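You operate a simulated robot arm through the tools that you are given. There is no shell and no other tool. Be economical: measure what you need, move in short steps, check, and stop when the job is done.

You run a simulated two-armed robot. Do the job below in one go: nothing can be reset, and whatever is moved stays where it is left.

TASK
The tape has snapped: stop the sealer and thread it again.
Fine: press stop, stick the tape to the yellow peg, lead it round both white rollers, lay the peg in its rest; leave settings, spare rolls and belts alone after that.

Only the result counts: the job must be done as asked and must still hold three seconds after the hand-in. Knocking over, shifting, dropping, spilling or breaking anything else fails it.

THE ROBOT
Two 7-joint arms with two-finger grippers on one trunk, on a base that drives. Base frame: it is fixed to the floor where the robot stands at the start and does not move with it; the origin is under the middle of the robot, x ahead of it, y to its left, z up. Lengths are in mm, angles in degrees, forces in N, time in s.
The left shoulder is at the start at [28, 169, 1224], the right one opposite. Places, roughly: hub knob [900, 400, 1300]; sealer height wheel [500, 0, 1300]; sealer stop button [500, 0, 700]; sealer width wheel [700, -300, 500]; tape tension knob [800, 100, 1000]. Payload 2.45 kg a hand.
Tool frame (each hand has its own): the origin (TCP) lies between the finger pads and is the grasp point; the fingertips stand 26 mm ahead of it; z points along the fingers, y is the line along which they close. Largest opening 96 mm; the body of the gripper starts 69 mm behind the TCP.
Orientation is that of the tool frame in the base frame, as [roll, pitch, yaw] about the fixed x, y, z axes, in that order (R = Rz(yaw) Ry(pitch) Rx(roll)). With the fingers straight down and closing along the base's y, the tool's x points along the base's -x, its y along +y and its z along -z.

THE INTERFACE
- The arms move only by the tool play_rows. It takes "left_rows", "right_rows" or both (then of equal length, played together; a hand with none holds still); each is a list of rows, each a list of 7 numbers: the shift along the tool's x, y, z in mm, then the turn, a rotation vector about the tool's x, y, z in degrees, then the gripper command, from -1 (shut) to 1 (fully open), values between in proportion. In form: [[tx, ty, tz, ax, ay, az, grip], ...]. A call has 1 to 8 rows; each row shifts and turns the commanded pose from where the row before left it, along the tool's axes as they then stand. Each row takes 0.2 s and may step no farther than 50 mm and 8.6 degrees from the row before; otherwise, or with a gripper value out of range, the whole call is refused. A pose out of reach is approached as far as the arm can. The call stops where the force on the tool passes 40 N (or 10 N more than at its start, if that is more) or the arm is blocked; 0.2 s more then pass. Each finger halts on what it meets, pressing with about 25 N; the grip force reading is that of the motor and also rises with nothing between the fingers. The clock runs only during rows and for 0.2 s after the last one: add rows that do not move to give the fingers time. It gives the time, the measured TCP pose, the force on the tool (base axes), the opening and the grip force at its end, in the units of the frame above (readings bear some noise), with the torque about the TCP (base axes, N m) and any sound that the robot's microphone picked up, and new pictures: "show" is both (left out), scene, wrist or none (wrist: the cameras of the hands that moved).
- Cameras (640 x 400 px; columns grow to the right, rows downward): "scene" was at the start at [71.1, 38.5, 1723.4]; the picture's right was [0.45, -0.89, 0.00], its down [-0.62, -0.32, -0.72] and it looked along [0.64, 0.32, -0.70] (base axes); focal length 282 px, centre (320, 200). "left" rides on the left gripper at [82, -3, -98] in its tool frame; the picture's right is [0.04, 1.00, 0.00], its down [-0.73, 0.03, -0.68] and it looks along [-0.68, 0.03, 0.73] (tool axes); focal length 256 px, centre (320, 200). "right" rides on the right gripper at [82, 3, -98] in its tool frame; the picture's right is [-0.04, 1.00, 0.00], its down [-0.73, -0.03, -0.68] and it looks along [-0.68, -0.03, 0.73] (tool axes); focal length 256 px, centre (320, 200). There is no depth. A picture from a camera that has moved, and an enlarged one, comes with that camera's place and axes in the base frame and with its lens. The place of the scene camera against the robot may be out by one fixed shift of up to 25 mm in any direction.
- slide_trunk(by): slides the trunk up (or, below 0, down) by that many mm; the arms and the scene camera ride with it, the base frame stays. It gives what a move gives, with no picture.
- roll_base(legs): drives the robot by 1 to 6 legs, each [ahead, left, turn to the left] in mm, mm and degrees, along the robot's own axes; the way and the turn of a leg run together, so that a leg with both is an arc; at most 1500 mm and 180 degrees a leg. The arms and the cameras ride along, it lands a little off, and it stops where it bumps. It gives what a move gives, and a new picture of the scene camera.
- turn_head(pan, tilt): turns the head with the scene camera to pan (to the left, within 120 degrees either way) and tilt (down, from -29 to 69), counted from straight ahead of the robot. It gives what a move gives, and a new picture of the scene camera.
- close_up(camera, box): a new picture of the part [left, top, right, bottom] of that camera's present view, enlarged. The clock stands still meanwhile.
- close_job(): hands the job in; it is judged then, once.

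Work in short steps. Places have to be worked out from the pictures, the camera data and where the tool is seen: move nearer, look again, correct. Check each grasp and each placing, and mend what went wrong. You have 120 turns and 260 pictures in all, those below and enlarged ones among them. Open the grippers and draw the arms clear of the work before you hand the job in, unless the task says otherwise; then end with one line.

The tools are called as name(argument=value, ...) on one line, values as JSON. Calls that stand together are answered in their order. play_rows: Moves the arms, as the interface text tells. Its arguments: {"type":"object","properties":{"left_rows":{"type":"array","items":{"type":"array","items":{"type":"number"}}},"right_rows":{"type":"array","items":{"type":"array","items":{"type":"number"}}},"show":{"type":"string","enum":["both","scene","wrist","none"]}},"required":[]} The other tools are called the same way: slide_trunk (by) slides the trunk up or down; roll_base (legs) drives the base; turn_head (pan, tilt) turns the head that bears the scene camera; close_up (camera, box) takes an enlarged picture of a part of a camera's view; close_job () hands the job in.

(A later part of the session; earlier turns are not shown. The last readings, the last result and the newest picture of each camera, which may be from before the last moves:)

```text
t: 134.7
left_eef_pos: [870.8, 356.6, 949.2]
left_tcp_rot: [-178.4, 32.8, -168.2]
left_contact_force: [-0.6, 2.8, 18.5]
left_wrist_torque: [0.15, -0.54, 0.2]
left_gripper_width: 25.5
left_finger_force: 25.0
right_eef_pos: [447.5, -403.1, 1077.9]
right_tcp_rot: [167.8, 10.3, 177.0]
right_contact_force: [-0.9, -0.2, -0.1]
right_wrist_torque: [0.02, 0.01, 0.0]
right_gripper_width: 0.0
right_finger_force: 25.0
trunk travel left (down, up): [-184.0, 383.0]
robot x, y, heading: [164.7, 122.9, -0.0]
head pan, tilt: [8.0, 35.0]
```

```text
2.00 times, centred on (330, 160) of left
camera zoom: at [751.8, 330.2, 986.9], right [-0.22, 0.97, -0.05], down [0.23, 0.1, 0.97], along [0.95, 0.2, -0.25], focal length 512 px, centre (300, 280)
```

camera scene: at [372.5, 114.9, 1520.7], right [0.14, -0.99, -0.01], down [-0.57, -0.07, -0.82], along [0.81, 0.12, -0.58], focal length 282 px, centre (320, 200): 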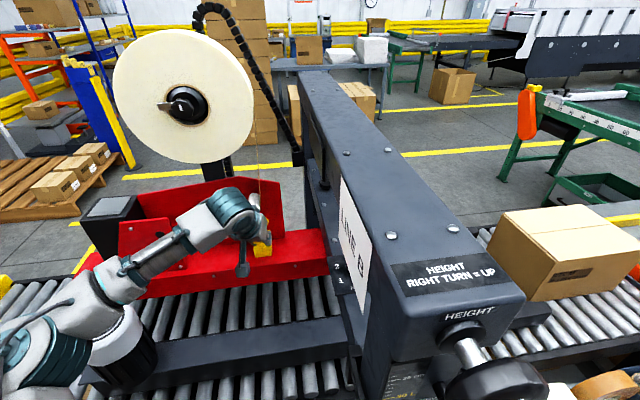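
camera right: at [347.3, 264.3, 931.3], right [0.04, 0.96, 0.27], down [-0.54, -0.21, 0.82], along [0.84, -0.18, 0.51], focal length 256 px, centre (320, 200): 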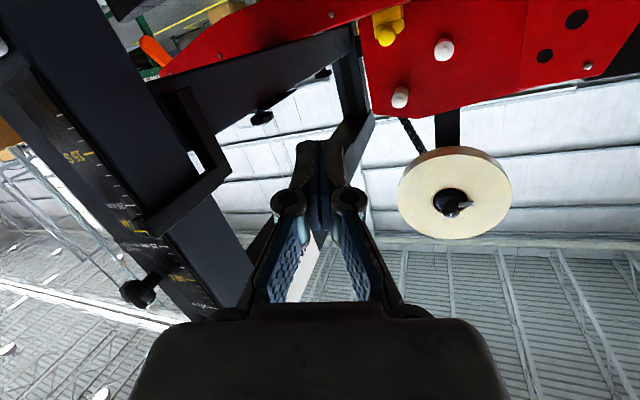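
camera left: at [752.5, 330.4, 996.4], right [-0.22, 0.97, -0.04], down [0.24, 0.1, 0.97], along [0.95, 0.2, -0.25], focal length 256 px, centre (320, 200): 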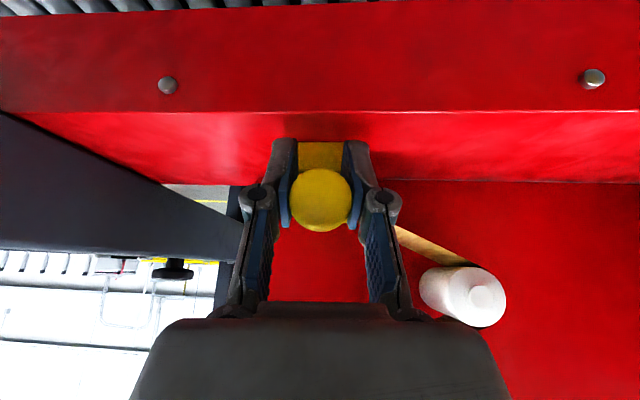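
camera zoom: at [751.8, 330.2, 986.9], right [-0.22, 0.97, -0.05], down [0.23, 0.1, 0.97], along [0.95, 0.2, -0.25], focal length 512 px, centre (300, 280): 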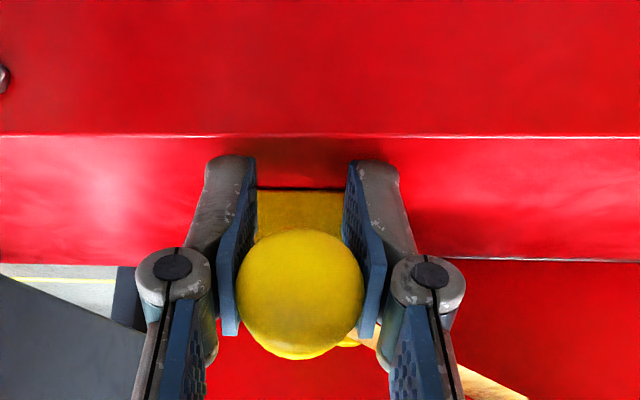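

The front prong bears 18 N while the handle is still ~6 mm high (slightly tip-down). I press down 4 mm more so that the peg levels itself in the notches.

play_rows(left_rows=[[1.1, 0, 1.7, 0, 0, 0, -1], [1.1, 0, 1.7, 0, 0, 0, -1], [0, 0, 0, 0, 0, 0, -1]], show="none")

close_up(camera="left", box=[240, 60, 420, 260])

close_up(camera="scene", box=[245, 205, 295, 255])

```text
t: 135.5
left_eef_pos: [871.1, 355.5, 947.6]
left_tcp_rot: [-178.4, 33.1, -168.3]
left_contact_force: [4.9, 5.5, 30.6]
left_wrist_torque: [0.55, -0.53, 0.03]
left_gripper_width: 25.3
left_finger_force: 25.2
right_eef_pos: [446.8, -403.1, 1078.2]
right_tcp_rot: [167.8, 10.5, 177.2]
right_contact_force: [0.2, -0.2, 0.0]
right_wrist_torque: [-0.03, 0.01, -0.05]
right_gripper_width: 0.0
right_finger_force: 25.3
trunk travel left (down, up): [-184.0, 383.0]
robot x, y, heading: [165.3, 120.1, -0.2]
head pan, tilt: [8.0, 35.0]
```

```text
2.00 times, centred on (330, 160) of left
camera zoom: at [751.4, 329.9, 984.8], right [-0.22, 0.97, -0.05], down [0.23, 0.1, 0.97], along [0.95, 0.2, -0.25], focal length 512 px, centre (300, 280)
```

zoom: 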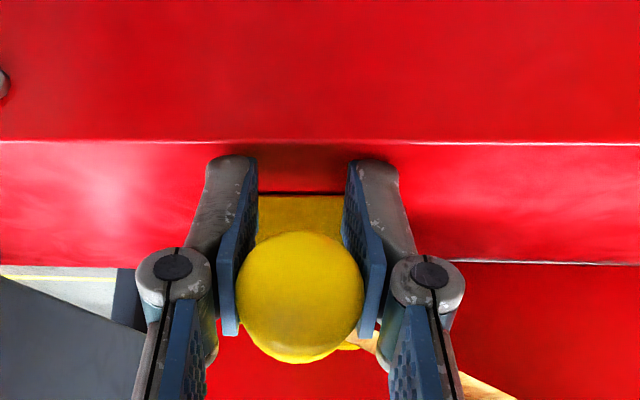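

```text
8.00 times, centred on (270, 230) of scene
camera zoom: at [366.2, 122.9, 1522.0], right [0.14, -0.99, 0.0], down [-0.57, -0.08, -0.82], along [0.81, 0.12, -0.57], focal length 2252 px, centre (720, -40)
```

zoom: 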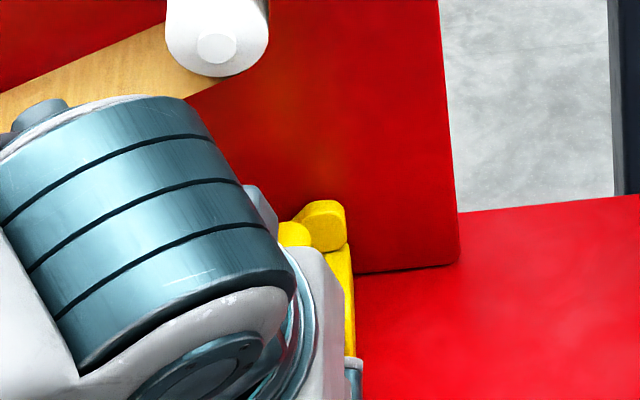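

A left fingertip seems to be touching below (torque about x), and the peg looks 3–6 mm short of its original depth. I raise 3 mm and slide forward in 2 mm steps along the notches until something stops me.

play_rows(left_rows=[[-1.6, 0, -2.5, 0, 0, 0, -1], [-1.7, 0, 1.1, 0, 0, 0, -1], [-1.7, 0, 1.1, 0, 0, 0, -1], [-1.7, 0, 1.1, 0, 0, 0, -1], [0, 0, 0, 0, 0, 0, -1]], show="none")

close_up(camera="scene", box=[245, 205, 295, 255])

```text
t: 136.7
left_eef_pos: [874.9, 357.5, 948.8]
left_tcp_rot: [-178.5, 32.8, -168.2]
left_contact_force: [-12.1, 1.9, 19.5]
left_wrist_torque: [0.22, 0.07, 0.28]
left_gripper_width: 25.1
left_finger_force: 24.8
right_eef_pos: [446.6, -403.6, 1077.2]
right_tcp_rot: [167.7, 10.4, 177.1]
right_contact_force: [0.2, 0.0, -1.3]
right_wrist_torque: [0.0, 0.0, -0.01]
right_gripper_width: 0.0
right_finger_force: 25.1
trunk travel left (down, up): [-184.0, 383.0]
robot x, y, heading: [161.8, 125.6, 0.2]
head pan, tilt: [8.0, 35.0]
```

```text
8.00 times, centred on (270, 230) of scene
camera zoom: at [365.1, 122.5, 1521.8], right [0.14, -0.99, 0.0], down [-0.57, -0.08, -0.82], along [0.81, 0.12, -0.57], focal length 2252 px, centre (720, -40)
```

zoom: 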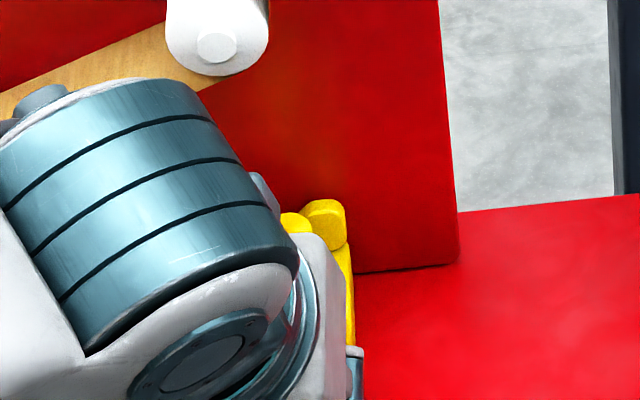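

The depth now matches the original (the tip is level with the back prongs). I relieve the pressure slightly and open the fingers a few millimetres to see whether the peg stays.

play_rows(left_rows=[[0.3, 0, -2, 0, 0, 0, -1], [0, 0, 0, 0, 0, 0, -0.44], [0, 0, 0, 0, 0, 0, -0.4], [0, 0, 0, 0, 0, 0, -0.35]], show="wrist")

close_up(camera="left", box=[240, 60, 420, 260])

close_up(camera="scene", box=[235, 195, 295, 255])

```text
t: 137.7
left_eef_pos: [877.3, 357.2, 947.4]
left_tcp_rot: [-178.5, 32.7, -168.3]
left_contact_force: [-1.0, -0.2, 7.6]
left_wrist_torque: [0.16, 0.01, 0.03]
left_gripper_width: 32.8
left_finger_force: 0.7
right_eef_pos: [449.5, -403.7, 1076.3]
right_tcp_rot: [167.8, 10.3, 177.1]
right_contact_force: [-0.8, -0.2, 0.5]
right_wrist_torque: [0.01, -0.01, 0.02]
right_gripper_width: 0.0
right_finger_force: 24.7
trunk travel left (down, up): [-184.0, 383.0]
robot x, y, heading: [166.9, 122.8, -0.2]
head pan, tilt: [8.0, 35.0]
camera left: at [757.2, 331.2, 984.9], right [-0.22, 0.97, -0.04], down [0.24, 0.1, 0.97], along [0.95, 0.2, -0.25], focal length 256 px, centre (320, 200)
```

left: 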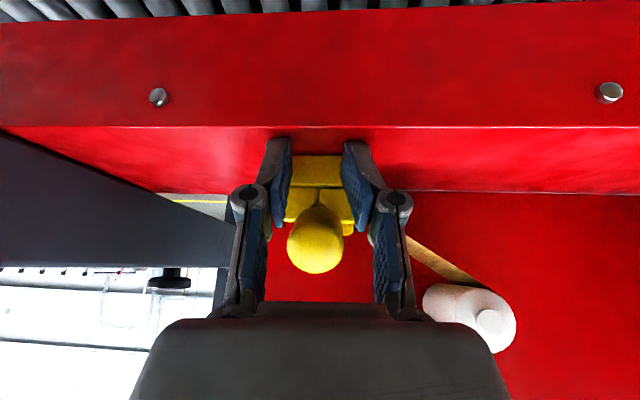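

```text
2.00 times, centred on (330, 160) of left
camera zoom: at [757.2, 331.2, 984.9], right [-0.22, 0.97, -0.04], down [0.24, 0.1, 0.97], along [0.95, 0.2, -0.25], focal length 512 px, centre (300, 280)
```

zoom: 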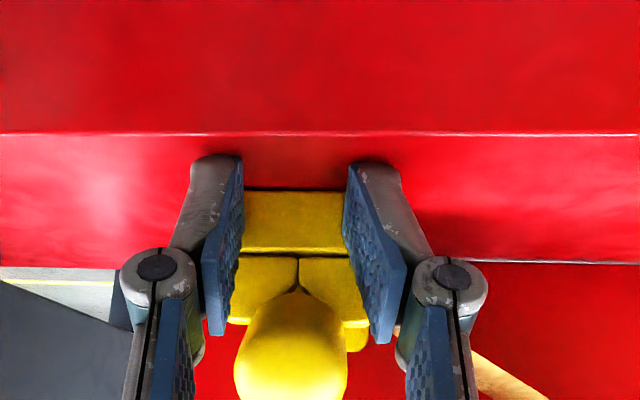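

```text
6.67 times, centred on (265, 225) of scene
camera zoom: at [370.9, 122.9, 1520.8], right [0.14, -0.99, 0.0], down [-0.57, -0.08, -0.82], along [0.81, 0.12, -0.58], focal length 1877 px, centre (687, 33)
```

zoom: 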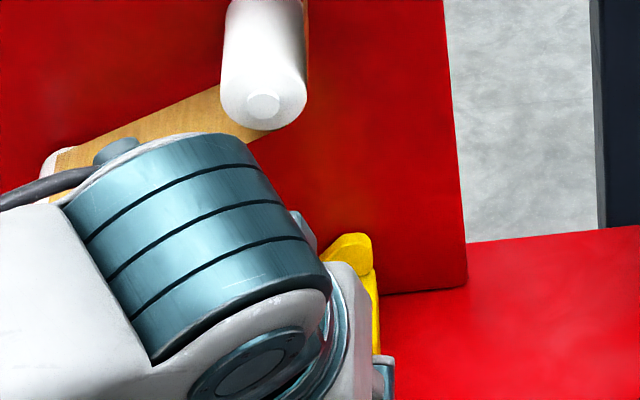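

The peg stays but its handle sits high (tip down), supported by the front prong. I open a little more, wait a moment, and look again.

play_rows(left_rows=[[0, 0, 0, 0, 0, 0, -0.2], [0, 0, 0, 0, 0, 0, -0.1], [0, 0, 0, 0, 0, 0, -0.1], [0, 0, 0, 0, 0, 0, -0.1]], show="none")

close_up(camera="left", box=[240, 120, 420, 300])

```text
t: 138.7
left_eef_pos: [876.4, 356.3, 946.8]
left_tcp_rot: [-178.4, 32.6, -168.2]
left_contact_force: [-0.1, -0.7, 0.9]
left_wrist_torque: [-0.03, 0.0, -0.02]
left_gripper_width: 43.1
left_finger_force: 0.1
right_eef_pos: [448.7, -403.6, 1077.7]
right_tcp_rot: [167.8, 10.2, 177.2]
right_contact_force: [0.0, -0.1, -0.1]
right_wrist_torque: [0.01, -0.01, 0.04]
right_gripper_width: 0.1
right_finger_force: 25.5
trunk travel left (down, up): [-184.0, 383.0]
robot x, y, heading: [163.4, 122.1, 0.0]
head pan, tilt: [8.0, 35.0]
```

```text
2.22 times, centred on (330, 210) of left
camera zoom: at [757.4, 331.1, 985.3], right [-0.22, 0.97, -0.04], down [0.24, 0.1, 0.97], along [0.95, 0.2, -0.25], focal length 569 px, centre (298, 178)
```

zoom: 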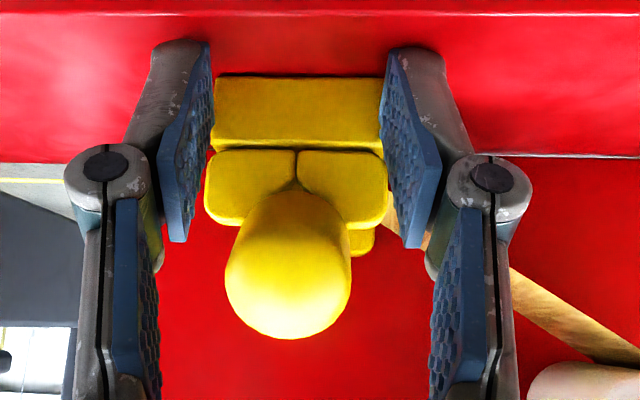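

The ball-shaped handle (R ≈ 16) slid forward on release and now rides on top of the front prongs, about 18 mm too deep. I raise the open fingers around it so that the fingertips can grip its upper half from above the prongs and draw it back.

play_rows(left_rows=[[0, -2.3, 0, 0, 0, 0, -0.1], [-14, 0, -21.9, 0, 0, 0, -0.1], [-14, 0, -21.9, 0, 0, 0, -0.1], [-5.9, 0, 3.8, 0, 0, 0, -0.1], [0, 0, 0, 0, 0, 0, -0.1]], show="wrist")

close_up(camera="left", box=[240, 80, 420, 260])

close_up(camera="scene", box=[225, 180, 295, 255])

```text
t: 139.4
left_eef_pos: [867.4, 357.4, 964.8]
left_tcp_rot: [-178.9, 31.4, -168.3]
left_contact_force: [-0.1, -0.7, -0.4]
left_wrist_torque: [0.02, -0.02, -0.02]
left_gripper_width: 43.3
left_finger_force: 0.1
right_eef_pos: [443.6, -402.1, 1080.1]
right_tcp_rot: [167.9, 10.6, 177.2]
right_contact_force: [-0.5, -0.6, 1.1]
right_wrist_torque: [-0.02, -0.03, -0.03]
right_gripper_width: 0.0
right_finger_force: 24.7
trunk travel left (down, up): [-184.0, 383.0]
robot x, y, heading: [163.4, 125.3, 0.2]
head pan, tilt: [8.0, 35.0]
stopped in row 3 (left hand): the force on the tool passed its limit at 58 N (the readings are from after the stop); the commanded pose is now the measured one
camera left: at [749.3, 330.1, 1005.4], right [-0.23, 0.97, -0.04], down [0.26, 0.1, 0.96], along [0.94, 0.21, -0.27], focal length 256 px, centre (320, 200)
```

left: 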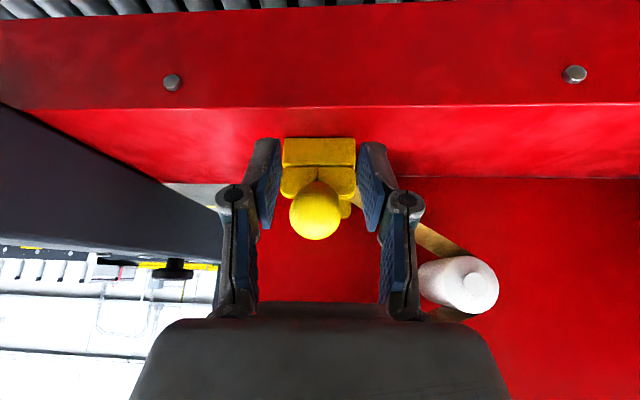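

```text
2.22 times, centred on (330, 170) of left
camera zoom: at [749.3, 330.1, 1005.4], right [-0.23, 0.97, -0.04], down [0.26, 0.1, 0.96], along [0.94, 0.21, -0.27], focal length 569 px, centre (298, 267)
```

zoom: 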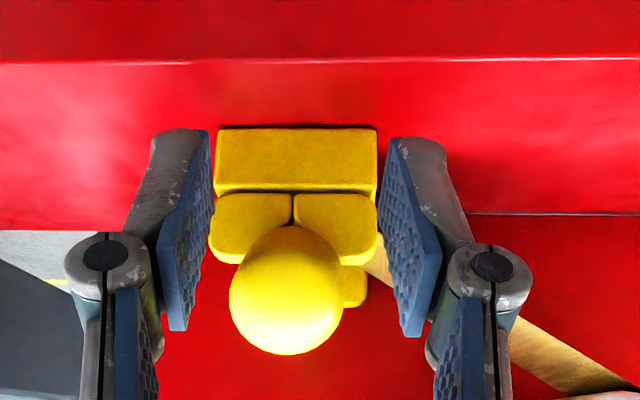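

```text
5.33 times, centred on (260, 218) of scene
camera zoom: at [370.6, 125.3, 1521.3], right [0.14, -0.99, 0.0], down [-0.57, -0.08, -0.82], along [0.81, 0.12, -0.58], focal length 1501 px, centre (640, 107)
```

zoom: 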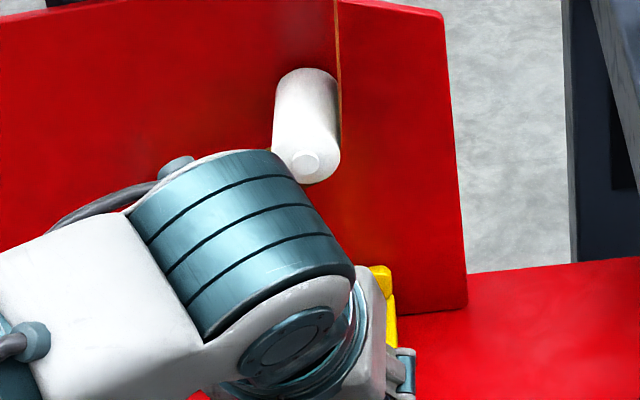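

The open fingertips had caught under the wider prongs, but the rest and peg look unmoved. The hand is now in front of them, so I raise it straight up, then go forward over the handle.

play_rows(left_rows=[[-9.1, -1.7, -15, 0, 0, 0, -0.1], [-9.1, -1.7, -15, 0, 0, 0, -0.1], [-6.8, 0, 4.2, 0, 0, 0, -0.1], [-6.8, 0, 4.2, 0, 0, 0, -0.1], [0, 0, 0, 0, 0, 0, -0.1]], show="wrist")

close_up(camera="left", box=[240, 40, 420, 220])

```text
t: 140.6
left_eef_pos: [876.2, 357.6, 997.7]
left_tcp_rot: [-179.1, 31.2, -168.3]
left_contact_force: [0.4, -0.6, -0.1]
left_wrist_torque: [-0.01, -0.01, -0.03]
left_gripper_width: 43.4
left_finger_force: 0.1
left hand out of reach, approached as far as the arm can: row 3, 4
right_eef_pos: [445.1, -401.7, 1080.1]
right_tcp_rot: [167.8, 10.5, 177.1]
right_contact_force: [-0.3, 0.2, -0.7]
right_wrist_torque: [0.02, 0.03, 0.01]
right_gripper_width: 0.0
right_finger_force: 24.9
trunk travel left (down, up): [-184.0, 383.0]
robot x, y, heading: [165.6, 123.3, -0.1]
head pan, tilt: [8.0, 35.0]
camera left: at [758.5, 330.9, 1038.7], right [-0.23, 0.97, -0.04], down [0.26, 0.1, 0.96], along [0.94, 0.21, -0.28], focal length 256 px, centre (320, 200)
```

left: 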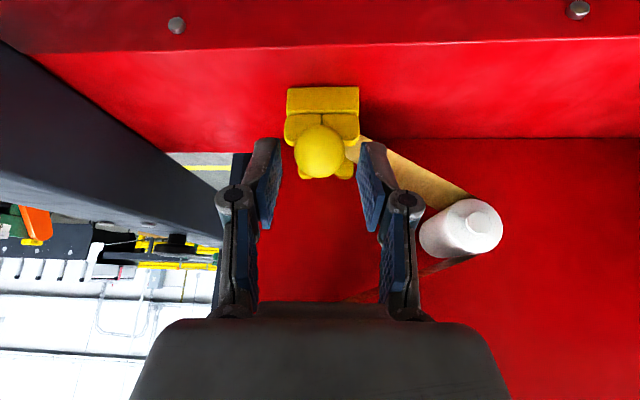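

```text
2.22 times, centred on (330, 130) of left
camera zoom: at [758.5, 330.9, 1038.7], right [-0.23, 0.97, -0.04], down [0.26, 0.1, 0.96], along [0.94, 0.21, -0.28], focal length 569 px, centre (298, 356)
```

zoom: 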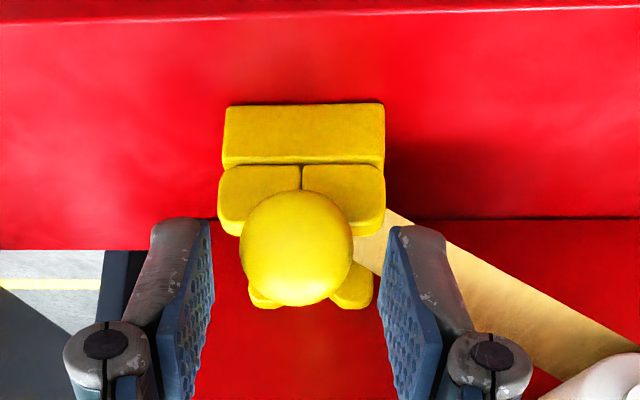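

The peg sits centred in both prong pairs. I check from the scene camera how its tip compares with the original position.

close_up(camera="scene", box=[235, 195, 295, 255])

```text
6.67 times, centred on (265, 225) of scene
camera zoom: at [371.8, 123.8, 1520.7], right [0.14, -0.99, 0.0], down [-0.57, -0.08, -0.82], along [0.81, 0.12, -0.58], focal length 1877 px, centre (687, 33)
```

zoom: 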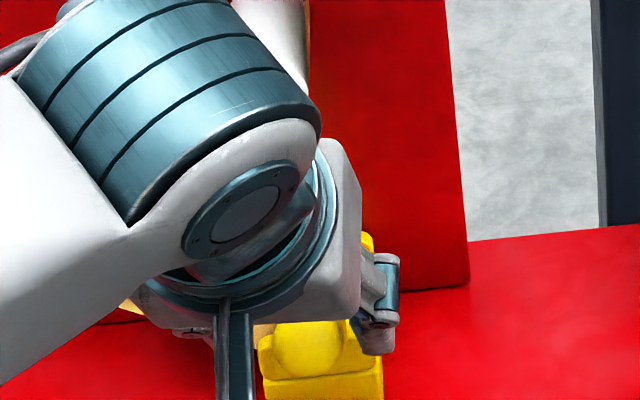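

The hand blocks the view. I withdraw it straight back and left to inspect the peg properly.

play_rows(left_rows=[[30, 0, -25, 0, 0, 0, 0], [34, 0, -21, 0, 0, 0, 0.2], [34, 20, -21, 0, 0, 0, 0.2], [0, 40, -10, 0, 0, 0, 0.2], [0, 40, 0, 0, 0, 0, 0.2], [0, 0, 0, 0, 0, 0, 0.2]], show="wrist")

close_up(camera="scene", box=[235, 195, 295, 255])

close_up(camera="scene", box=[190, 120, 310, 260])

```text
t: 142.0
left_eef_pos: [735.6, 432.4, 1010.0]
left_tcp_rot: [-178.9, 31.1, -168.3]
left_contact_force: [0.3, 0.6, 0.8]
left_wrist_torque: [-0.02, 0.01, -0.01]
left_gripper_width: 57.8
left_finger_force: 0.1
right_eef_pos: [445.6, -401.0, 1079.3]
right_tcp_rot: [167.9, 10.4, 177.1]
right_contact_force: [-0.7, -0.7, 0.3]
right_wrist_torque: [0.01, 0.02, -0.01]
right_gripper_width: 0.3
right_finger_force: 25.1
trunk travel left (down, up): [-184.0, 383.0]
robot x, y, heading: [163.7, 122.5, 0.1]
head pan, tilt: [8.0, 35.0]
camera left: at [617.7, 405.3, 1051.5], right [-0.23, 0.97, -0.04], down [0.26, 0.1, 0.96], along [0.94, 0.21, -0.28], focal length 256 px, centre (320, 200)
```

left: 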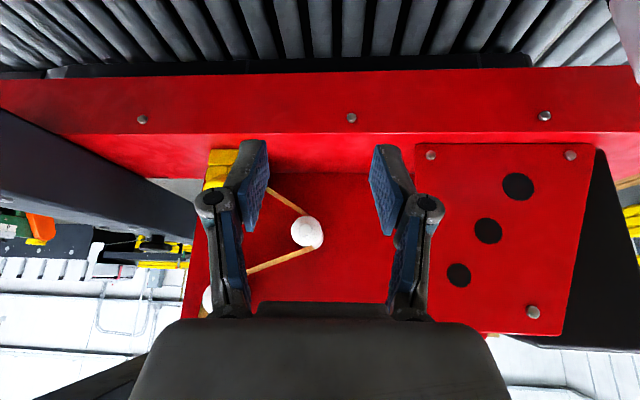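

```text
6.67 times, centred on (265, 225) of scene
camera zoom: at [370.9, 125.5, 1520.7], right [0.14, -0.99, 0.0], down [-0.57, -0.08, -0.82], along [0.81, 0.12, -0.58], focal length 1877 px, centre (687, 33)
```

zoom: 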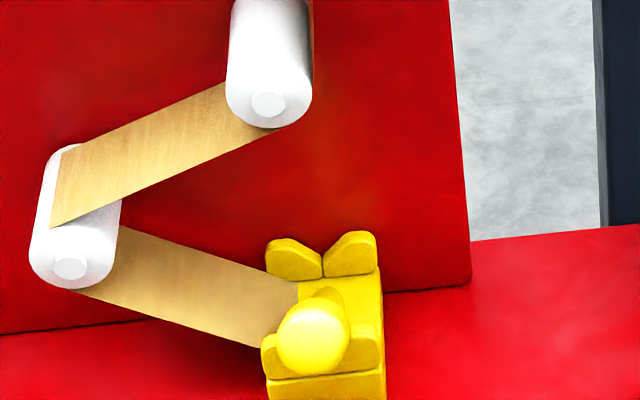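

```text
2.86 times, centred on (250, 190) of scene
camera zoom: at [370.9, 125.5, 1520.7], right [0.14, -0.99, 0.0], down [-0.57, -0.08, -0.82], along [0.81, 0.12, -0.58], focal length 804 px, centre (520, 229)
```

zoom: 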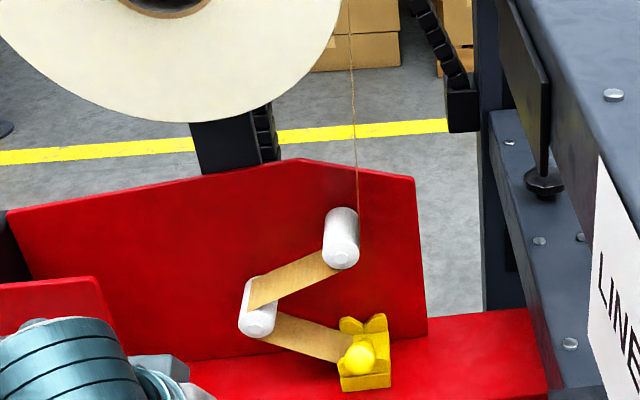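

Now I see the truth: the shaft tip dropped below the back notch, so the peg lies tip-down with the ball on the front prongs. I regrip the ball from the front at pitch 45°, then level the peg and lay it properly.

play_rows(left_rows=[[0, 0, 0, 0, -7, 0, 0.1], [0, 0, 0, 0, -7, 0, 0], [-11.6, -24.9, 15.1, 0, 0, 0, 0], [-11.6, -24.9, 15.1, 0, 0, 0, 0], [-11.6, -24.9, 15.1, 0, 0, 0, 0], [-11.6, -24.9, 15.1, 0, 0, 0, 0], [0, 0, 0, 0, 0, 0, 0]], show="wrist")

close_up(camera="left", box=[240, 60, 420, 240])

```text
t: 143.6
left_eef_pos: [829.3, 349.5, 1003.6]
left_tcp_rot: [-178.6, 45.3, -167.9]
left_contact_force: [0.0, 0.3, 0.9]
left_wrist_torque: [0.02, -0.01, 0.02]
left_gripper_width: 48.1
left_finger_force: 0.0
right_eef_pos: [443.7, -399.6, 1080.7]
right_tcp_rot: [168.0, 10.6, 177.1]
right_contact_force: [-0.6, 0.0, -0.1]
right_wrist_torque: [0.03, -0.02, 0.01]
right_gripper_width: 0.0
right_finger_force: 24.7
trunk travel left (down, up): [-184.0, 383.0]
robot x, y, heading: [160.7, 122.3, 0.2]
head pan, tilt: [8.0, 35.0]
camera left: at [704.4, 321.9, 1014.2], right [-0.22, 0.97, -0.05], down [0.02, 0.05, 1.0], along [0.98, 0.22, -0.04], focal length 256 px, centre (320, 200)
```

left: 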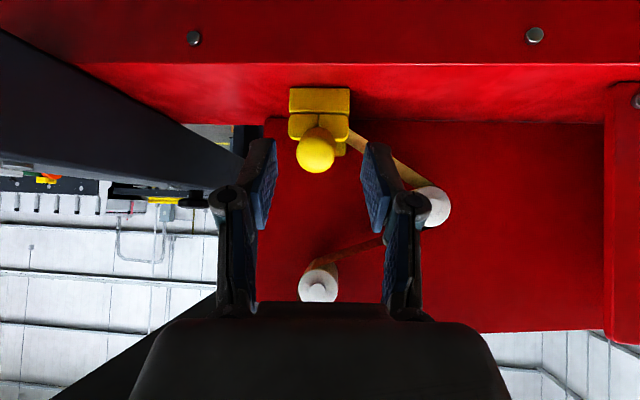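

```text
2.22 times, centred on (330, 150) of left
camera zoom: at [704.4, 321.9, 1014.2], right [-0.22, 0.97, -0.05], down [0.02, 0.05, 1.0], along [0.98, 0.22, -0.04], focal length 569 px, centre (298, 311)
```

zoom: 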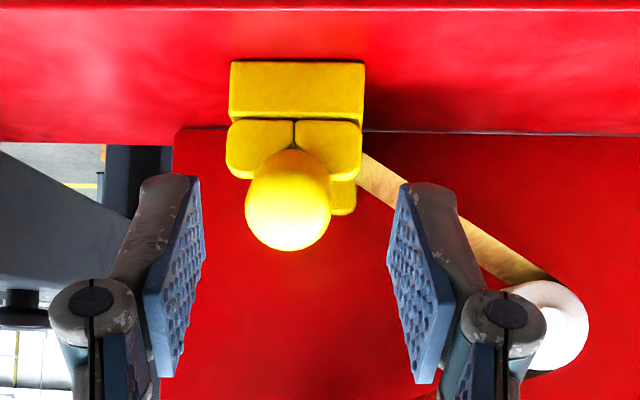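

The ball is at about [893, 359, 970]. I advance so the finger corners reach its equator just in front of the prongs, and then close.

play_rows(left_rows=[[-4.5, -1.3, 14.7, 0, 0, 0, 0], [-4.5, -1.3, 14.7, 0, 0, 0, 0], [-4.6, -1.3, 14.7, 0, 0, 0, 0], [0, 0, 0, 0, 0, 0, -0.1], [0, 0, 0, 0, 0, 0, -0.3], [0, 0, 0, 0, 0, 0, -1], [0, 0, 0, 0, 0, 0, -1]], show="wrist")

close_up(camera="left", box=[240, 60, 420, 240])

```text
t: 145.2
left_eef_pos: [869.7, 354.8, 981.9]
left_tcp_rot: [-178.6, 45.2, -167.7]
left_contact_force: [2.1, 7.6, 4.3]
left_wrist_torque: [0.2, -0.19, 0.3]
left_gripper_width: 27.1
left_finger_force: 25.0
right_eef_pos: [445.8, -399.9, 1081.2]
right_tcp_rot: [167.9, 10.5, 177.2]
right_contact_force: [-0.2, -0.4, 0.3]
right_wrist_torque: [0.0, 0.0, -0.02]
right_gripper_width: 0.0
right_finger_force: 25.0
trunk travel left (down, up): [-184.0, 383.0]
robot x, y, heading: [165.2, 123.4, 0.0]
head pan, tilt: [8.0, 35.0]
camera left: at [746.3, 326.5, 992.2], right [-0.22, 0.97, -0.04], down [0.02, 0.05, 1.0], along [0.97, 0.22, -0.04], focal length 256 px, centre (320, 200)
```

left: 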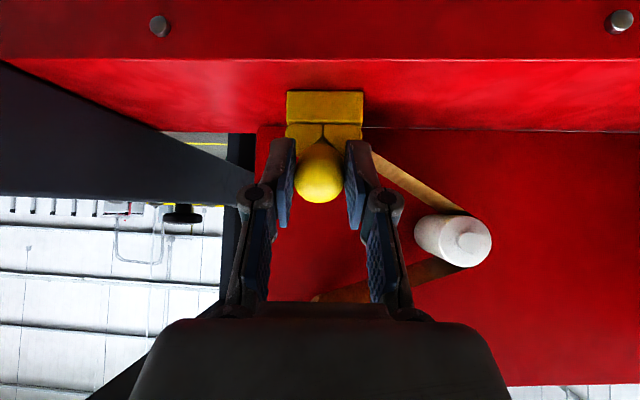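

```text
2.22 times, centred on (330, 150) of left
camera zoom: at [746.3, 326.5, 992.2], right [-0.22, 0.97, -0.04], down [0.02, 0.05, 1.0], along [0.97, 0.22, -0.04], focal length 569 px, centre (298, 311)
```

zoom: 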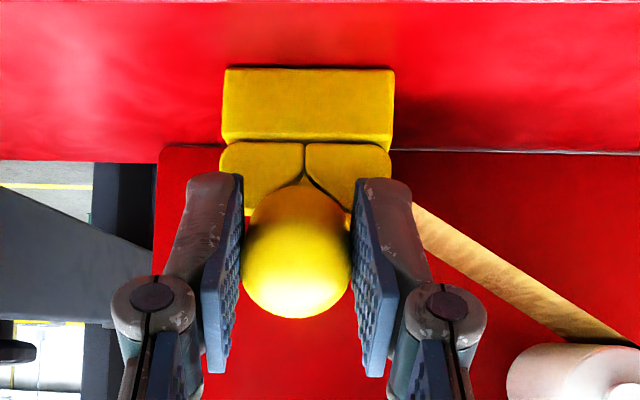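

The ball is gripped (27 mm, 25 N). I lift 32 mm and check the peg's tilt from the scene camera.

play_rows(left_rows=[[-11.3, 0, -11.3, 0, 0, 0, -1], [-11.3, 0, -11.3, 0, 0, 0, -1], [0, 0, 0, 0, 0, 0, -1]], show="wrist")

close_up(camera="scene", box=[225, 185, 295, 255])

close_up(camera="left", box=[240, 60, 420, 240])

```text
t: 146.0
left_eef_pos: [869.8, 352.4, 1014.3]
left_tcp_rot: [-178.6, 45.1, -168.0]
left_contact_force: [-3.6, -2.4, -1.2]
left_wrist_torque: [-0.21, 0.22, -0.17]
left_gripper_width: 26.7
left_finger_force: 25.1
right_eef_pos: [445.9, -400.7, 1078.8]
right_tcp_rot: [167.8, 10.4, 177.3]
right_contact_force: [1.3, 0.2, -0.1]
right_wrist_torque: [-0.01, 0.0, 0.03]
right_gripper_width: 0.0
right_finger_force: 24.9
trunk travel left (down, up): [-184.0, 383.0]
robot x, y, heading: [161.9, 122.3, 0.2]
head pan, tilt: [8.0, 35.0]
camera left: at [745.0, 323.9, 1025.1], right [-0.22, 0.97, -0.04], down [0.03, 0.05, 1.0], along [0.98, 0.22, -0.04], focal length 256 px, centre (320, 200)
```

left: 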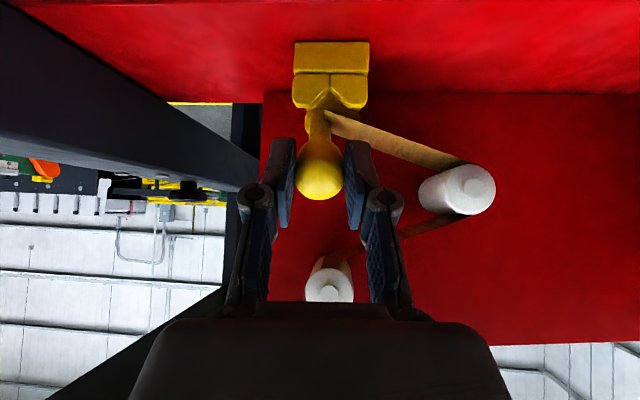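

```text
5.71 times, centred on (260, 220) of scene
camera zoom: at [371.3, 123.0, 1520.7], right [0.14, -0.99, 0.0], down [-0.57, -0.08, -0.82], along [0.81, 0.12, -0.58], focal length 1609 px, centre (663, 86)
```

zoom: 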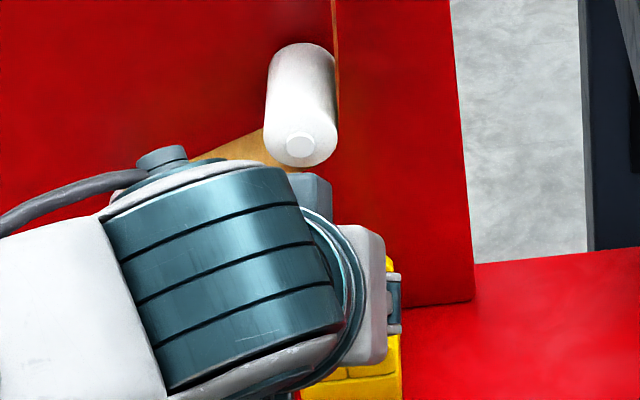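

```text
2.22 times, centred on (330, 150) of left
camera zoom: at [745.0, 323.9, 1025.1], right [-0.22, 0.97, -0.04], down [0.03, 0.05, 1.0], along [0.98, 0.22, -0.04], focal length 569 px, centre (298, 311)
```

zoom: 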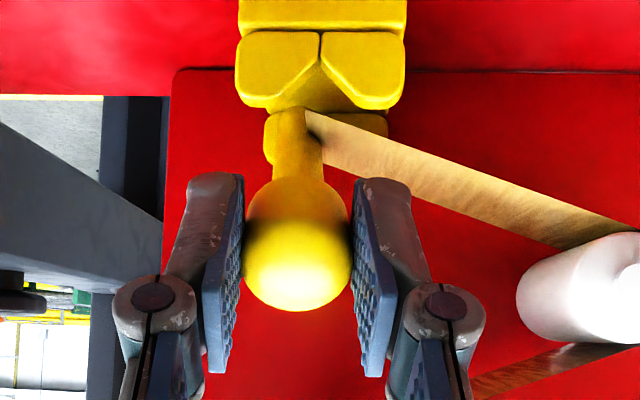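

The peg points about 45° tip-down, in line with the fingers. I withdraw it along its own axis to clear the prongs, then rotate the hand up 43° while lowering so the peg becomes level under the upper roller.

play_rows(left_rows=[[0, 0, -25, 0, 0, 0, -1], [0, 0, -25, 0, 0, 0, -1], [5.7, 0, 5.7, 0, -7.2, 0, -1], [6.3, 0, 4.9, 0, -7.2, 0, -1], [6.9, 0, 4.1, 0, -7.2, 0, -1], [7.3, 0, 3.2, 0, -7.2, 0, -1], [7.7, 0, 2.2, 0, -7.2, 0, -1], [7.9, 0, 1.25, 0, -7, 0, -1]], show="wrist")

close_up(camera="scene", box=[205, 165, 305, 255])

```text
t: 147.8
left_eef_pos: [836.9, 345.0, 999.3]
left_tcp_rot: [-151.9, 88.0, -140.6]
left_contact_force: [0.5, 0.0, 0.1]
left_wrist_torque: [-0.01, 0.04, 0.03]
left_gripper_width: 26.8
left_finger_force: 25.0
right_eef_pos: [446.1, -402.3, 1078.4]
right_tcp_rot: [167.8, 10.3, 177.1]
right_contact_force: [0.5, -0.2, 1.3]
right_wrist_torque: [-0.02, -0.02, 0.02]
right_gripper_width: 0.1
right_finger_force: 24.4
trunk travel left (down, up): [-184.0, 383.0]
robot x, y, heading: [166.6, 121.9, 0.2]
head pan, tilt: [8.0, 35.0]
camera left: at [737.5, 321.1, 920.6], right [-0.19, 0.98, -0.06], down [-0.65, -0.09, 0.75], along [0.73, 0.18, 0.65], focal length 256 px, centre (320, 200)
```

left: 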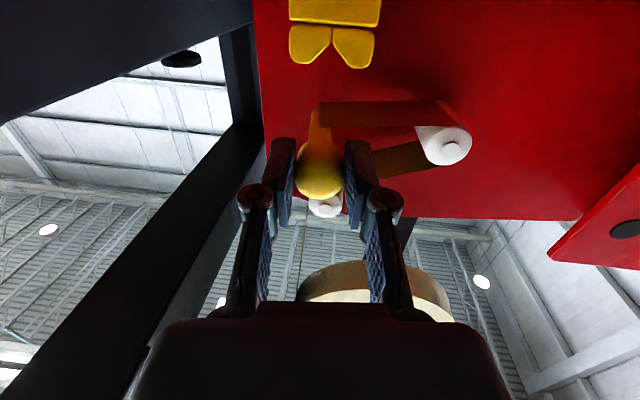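

```text
4.44 times, centred on (255, 210) of scene
camera zoom: at [372.6, 124.2, 1520.4], right [0.14, -0.99, 0.0], down [-0.57, -0.08, -0.82], along [0.81, 0.12, -0.58], focal length 1251 px, centre (609, 156)
```

zoom: 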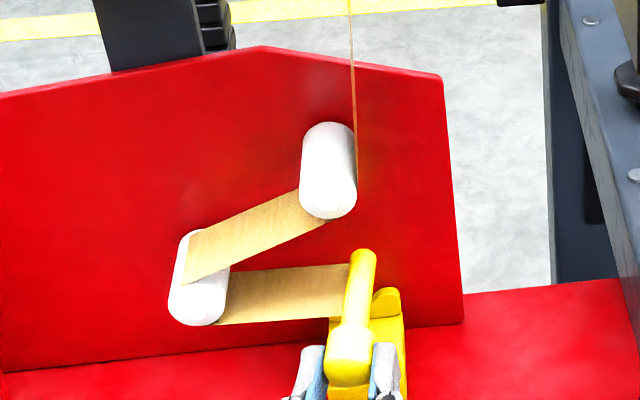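

The peg is now level, well visible, and the tape S is intact. I advance 15 mm along the axis and lower 33 mm to just over the notches.

play_rows(left_rows=[[0, 0, 15, 0, 0, 0, -1], [16, 0, 0, 0, 0, 0, -1], [17, 0, 0, 0, 2, 0, -1], [0, 0, 0, 0, 0, 0, -1]], show="wrist")

close_up(camera="scene", box=[235, 195, 295, 255])

close_up(camera="left", box=[240, 20, 420, 220])

```text
t: 148.8
left_eef_pos: [848.5, 346.4, 966.9]
left_tcp_rot: [-167.1, 86.2, -156.1]
left_contact_force: [-0.3, 0.1, -0.8]
left_wrist_torque: [0.04, 0.06, -0.01]
left_gripper_width: 26.4
left_finger_force: 24.9
right_eef_pos: [445.2, -401.9, 1078.8]
right_tcp_rot: [167.8, 10.5, 177.1]
right_contact_force: [0.2, 0.2, -0.1]
right_wrist_torque: [-0.01, 0.03, -0.02]
right_gripper_width: 0.2
right_finger_force: 25.1
trunk travel left (down, up): [-184.0, 383.0]
robot x, y, heading: [167.4, 124.5, 0.2]
head pan, tilt: [8.0, 35.0]
camera left: at [748.3, 322.4, 891.4], right [-0.2, 0.98, -0.06], down [-0.62, -0.08, 0.78], along [0.76, 0.19, 0.63], focal length 256 px, centre (320, 200)
```

left: 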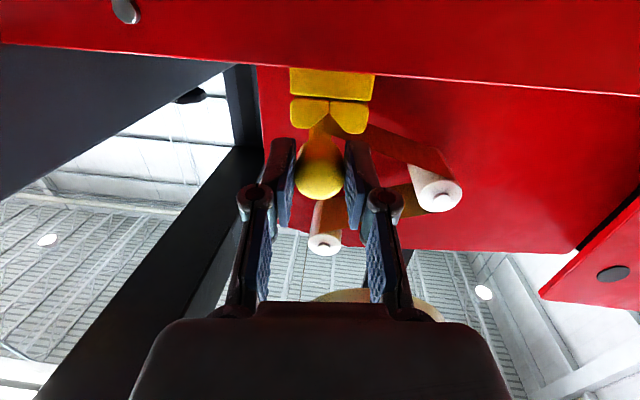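

```text
6.67 times, centred on (265, 225) of scene
camera zoom: at [371.4, 123.8, 1520.7], right [0.14, -0.99, 0.0], down [-0.57, -0.08, -0.82], along [0.81, 0.12, -0.58], focal length 1877 px, centre (687, 33)
```

zoom: 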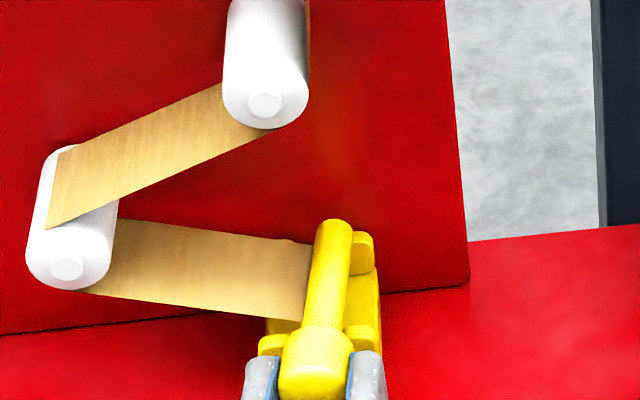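

```text
2.00 times, centred on (330, 120) of left
camera zoom: at [748.3, 322.4, 891.4], right [-0.2, 0.98, -0.06], down [-0.62, -0.08, 0.78], along [0.76, 0.19, 0.63], focal length 512 px, centre (300, 360)
```

zoom: 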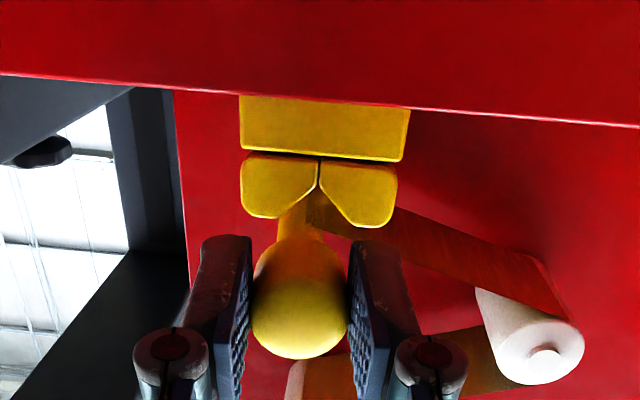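

The view is very clear. The shaft needs about 16–18 mm more depth and 3 mm left before lowering into the V's. I do that and lower 8 mm.

play_rows(left_rows=[[0, 3, 8, 0, 0, 0, -1], [0, 0, 9, 0, 0, 0, -1], [8, 0, 0, 0, 0, 0, -1], [0, 0, 0, 0, 0, 0, -1]], show="none")

close_up(camera="scene", box=[240, 205, 290, 255])

close_up(camera="left", box=[240, 20, 420, 220])

```text
t: 149.8
left_eef_pos: [862.0, 351.5, 959.7]
left_tcp_rot: [-166.2, 86.3, -155.2]
left_contact_force: [-17.9, -5.3, 4.2]
left_wrist_torque: [0.19, -0.54, -0.03]
left_gripper_width: 26.6
left_finger_force: 25.5
right_eef_pos: [442.9, -402.6, 1079.3]
right_tcp_rot: [167.9, 10.6, 177.2]
right_contact_force: [0.2, 1.4, 0.1]
right_wrist_torque: [0.01, -0.02, 0.0]
right_gripper_width: 0.0
right_finger_force: 25.4
trunk travel left (down, up): [-184.0, 383.0]
robot x, y, heading: [159.5, 124.0, 0.0]
head pan, tilt: [8.0, 35.0]
```

```text
8.00 times, centred on (265, 230) of scene
camera zoom: at [366.0, 121.6, 1521.6], right [0.14, -0.99, 0.0], down [-0.57, -0.08, -0.82], along [0.81, 0.12, -0.57], focal length 2252 px, centre (760, -40)
```

zoom: 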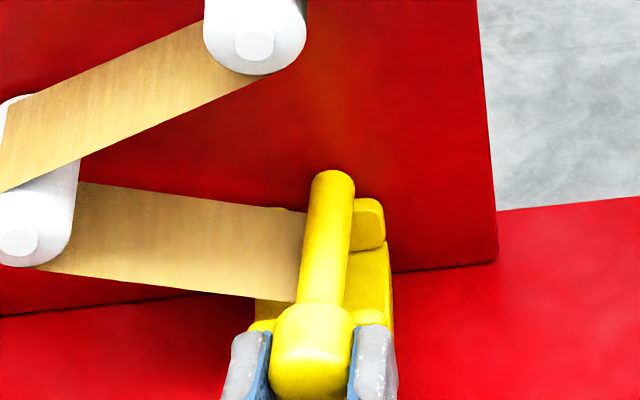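

```text
2.00 times, centred on (330, 120) of left
camera zoom: at [761.7, 327.8, 884.3], right [-0.19, 0.98, -0.06], down [-0.63, -0.08, 0.77], along [0.75, 0.18, 0.63], focal length 512 px, centre (300, 360)
```

zoom: 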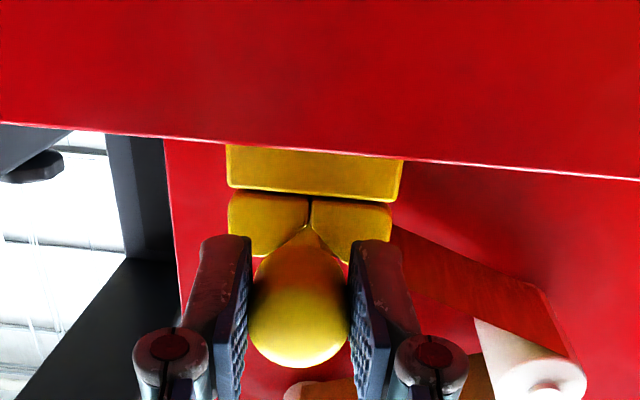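

The shaft tip now reaches well over the back notch and just touches the plate. I back off 4 mm and lower into the notches in small steps.

play_rows(left_rows=[[0, 0, -5, 0, 0, 0, -1], [4, 0, 0, 0, 0, 0, -1], [4, 0, 0, 0, 0, 0, -1], [3, 0, 0, 0, 0, 0, -1], [0, 0, 0, 0, 0, 0, -1]], show="none")

close_up(camera="scene", box=[240, 205, 290, 255])

close_up(camera="left", box=[240, 20, 420, 220])

```text
t: 151.0
left_eef_pos: [857.3, 352.9, 950.7]
left_tcp_rot: [-164.6, 86.3, -153.5]
left_contact_force: [3.9, 6.1, 21.6]
left_wrist_torque: [0.15, -0.82, 0.16]
left_gripper_width: 27.4
left_finger_force: 24.6
right_eef_pos: [443.0, -400.8, 1079.7]
right_tcp_rot: [167.9, 10.5, 177.0]
right_contact_force: [0.9, 0.4, -0.4]
right_wrist_torque: [0.03, 0.0, 0.01]
right_gripper_width: 0.0
right_finger_force: 24.9
trunk travel left (down, up): [-184.0, 383.0]
robot x, y, heading: [165.1, 122.4, 0.0]
head pan, tilt: [8.0, 35.0]
```

```text
8.00 times, centred on (265, 230) of scene
camera zoom: at [366.9, 124.0, 1521.7], right [0.14, -0.99, 0.0], down [-0.57, -0.08, -0.82], along [0.81, 0.12, -0.57], focal length 2252 px, centre (760, -40)
```

zoom: 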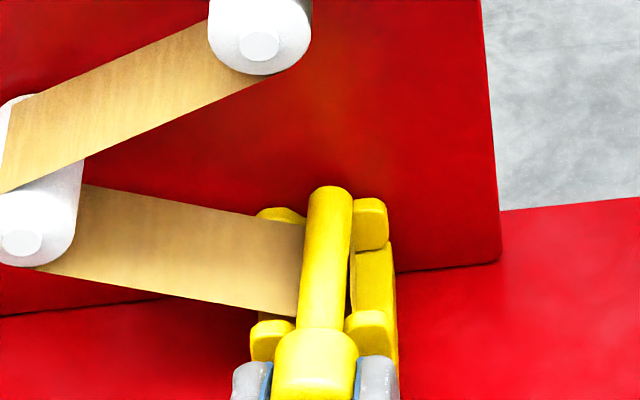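

```text
2.00 times, centred on (330, 120) of left
camera zoom: at [757.2, 327.7, 874.5], right [-0.2, 0.98, -0.06], down [-0.63, -0.08, 0.77], along [0.75, 0.19, 0.63], focal length 512 px, centre (300, 360)
```

zoom: 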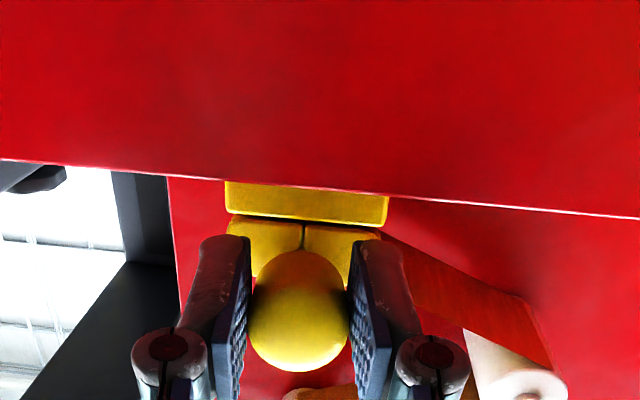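

The peg now lies in both prong pairs with the handle in front, as it did originally. I ease the pressure, pitch the tip down a touch, and open slowly.

play_rows(left_rows=[[-1, 0, 0, 0, 2, 0, -1], [-0.8, 0, 0, 0, 1, 0, -1], [0, 0, 0, 0, 0, 0, -0.42], [0, 0, 0, 0, 0, 0, -0.35], [0, 0, 0, 0, 0, 0, -0.2], [0, 0, 0, 0, 0, 0, -0.1], [0, 0, 0, 0, 0, 0, -0.1]], show="none")

close_up(camera="scene", box=[240, 205, 290, 255])

close_up(camera="left", box=[240, 20, 420, 220])

```text
t: 152.6
left_eef_pos: [859.2, 352.5, 948.5]
left_tcp_rot: [-172.7, 83.0, -161.5]
left_contact_force: [0.6, 0.7, 0.3]
left_wrist_torque: [0.04, 0.01, 0.02]
left_gripper_width: 43.3
left_finger_force: 0.1
right_eef_pos: [445.8, -402.6, 1077.7]
right_tcp_rot: [167.8, 10.4, 177.1]
right_contact_force: [-0.1, -0.1, 0.0]
right_wrist_torque: [0.0, -0.02, -0.02]
right_gripper_width: 0.2
right_finger_force: 25.4
trunk travel left (down, up): [-184.0, 383.0]
robot x, y, heading: [164.2, 127.4, 0.1]
head pan, tilt: [8.0, 35.0]
```

```text
8.00 times, centred on (265, 230) of scene
camera zoom: at [371.7, 123.8, 1520.6], right [0.14, -0.99, 0.0], down [-0.57, -0.08, -0.82], along [0.81, 0.12, -0.58], focal length 2252 px, centre (760, -40)
```

zoom: 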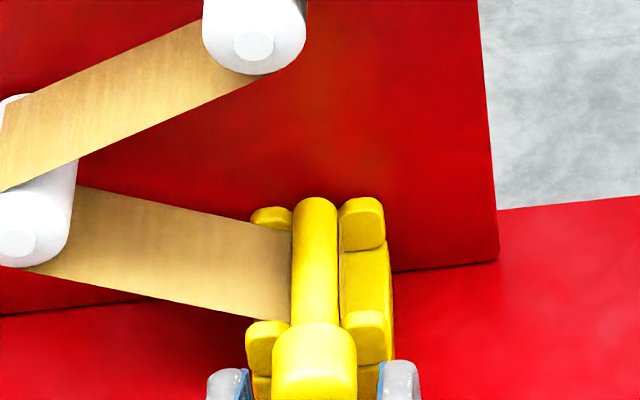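

```text
2.00 times, centred on (330, 120) of left
camera zoom: at [754.4, 327.0, 878.9], right [-0.2, 0.98, -0.06], down [-0.58, -0.07, 0.81], along [0.79, 0.19, 0.59], focal length 512 px, centre (300, 360)
```

zoom: 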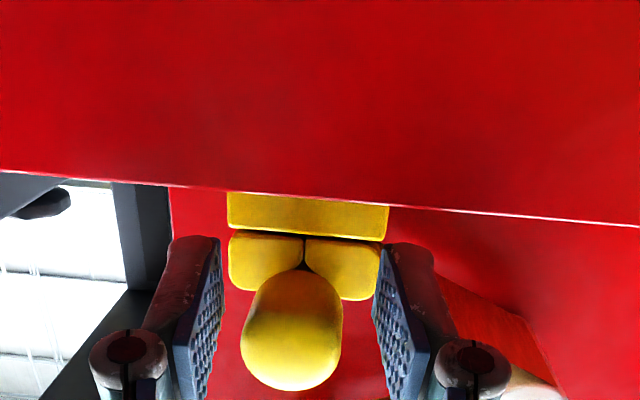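

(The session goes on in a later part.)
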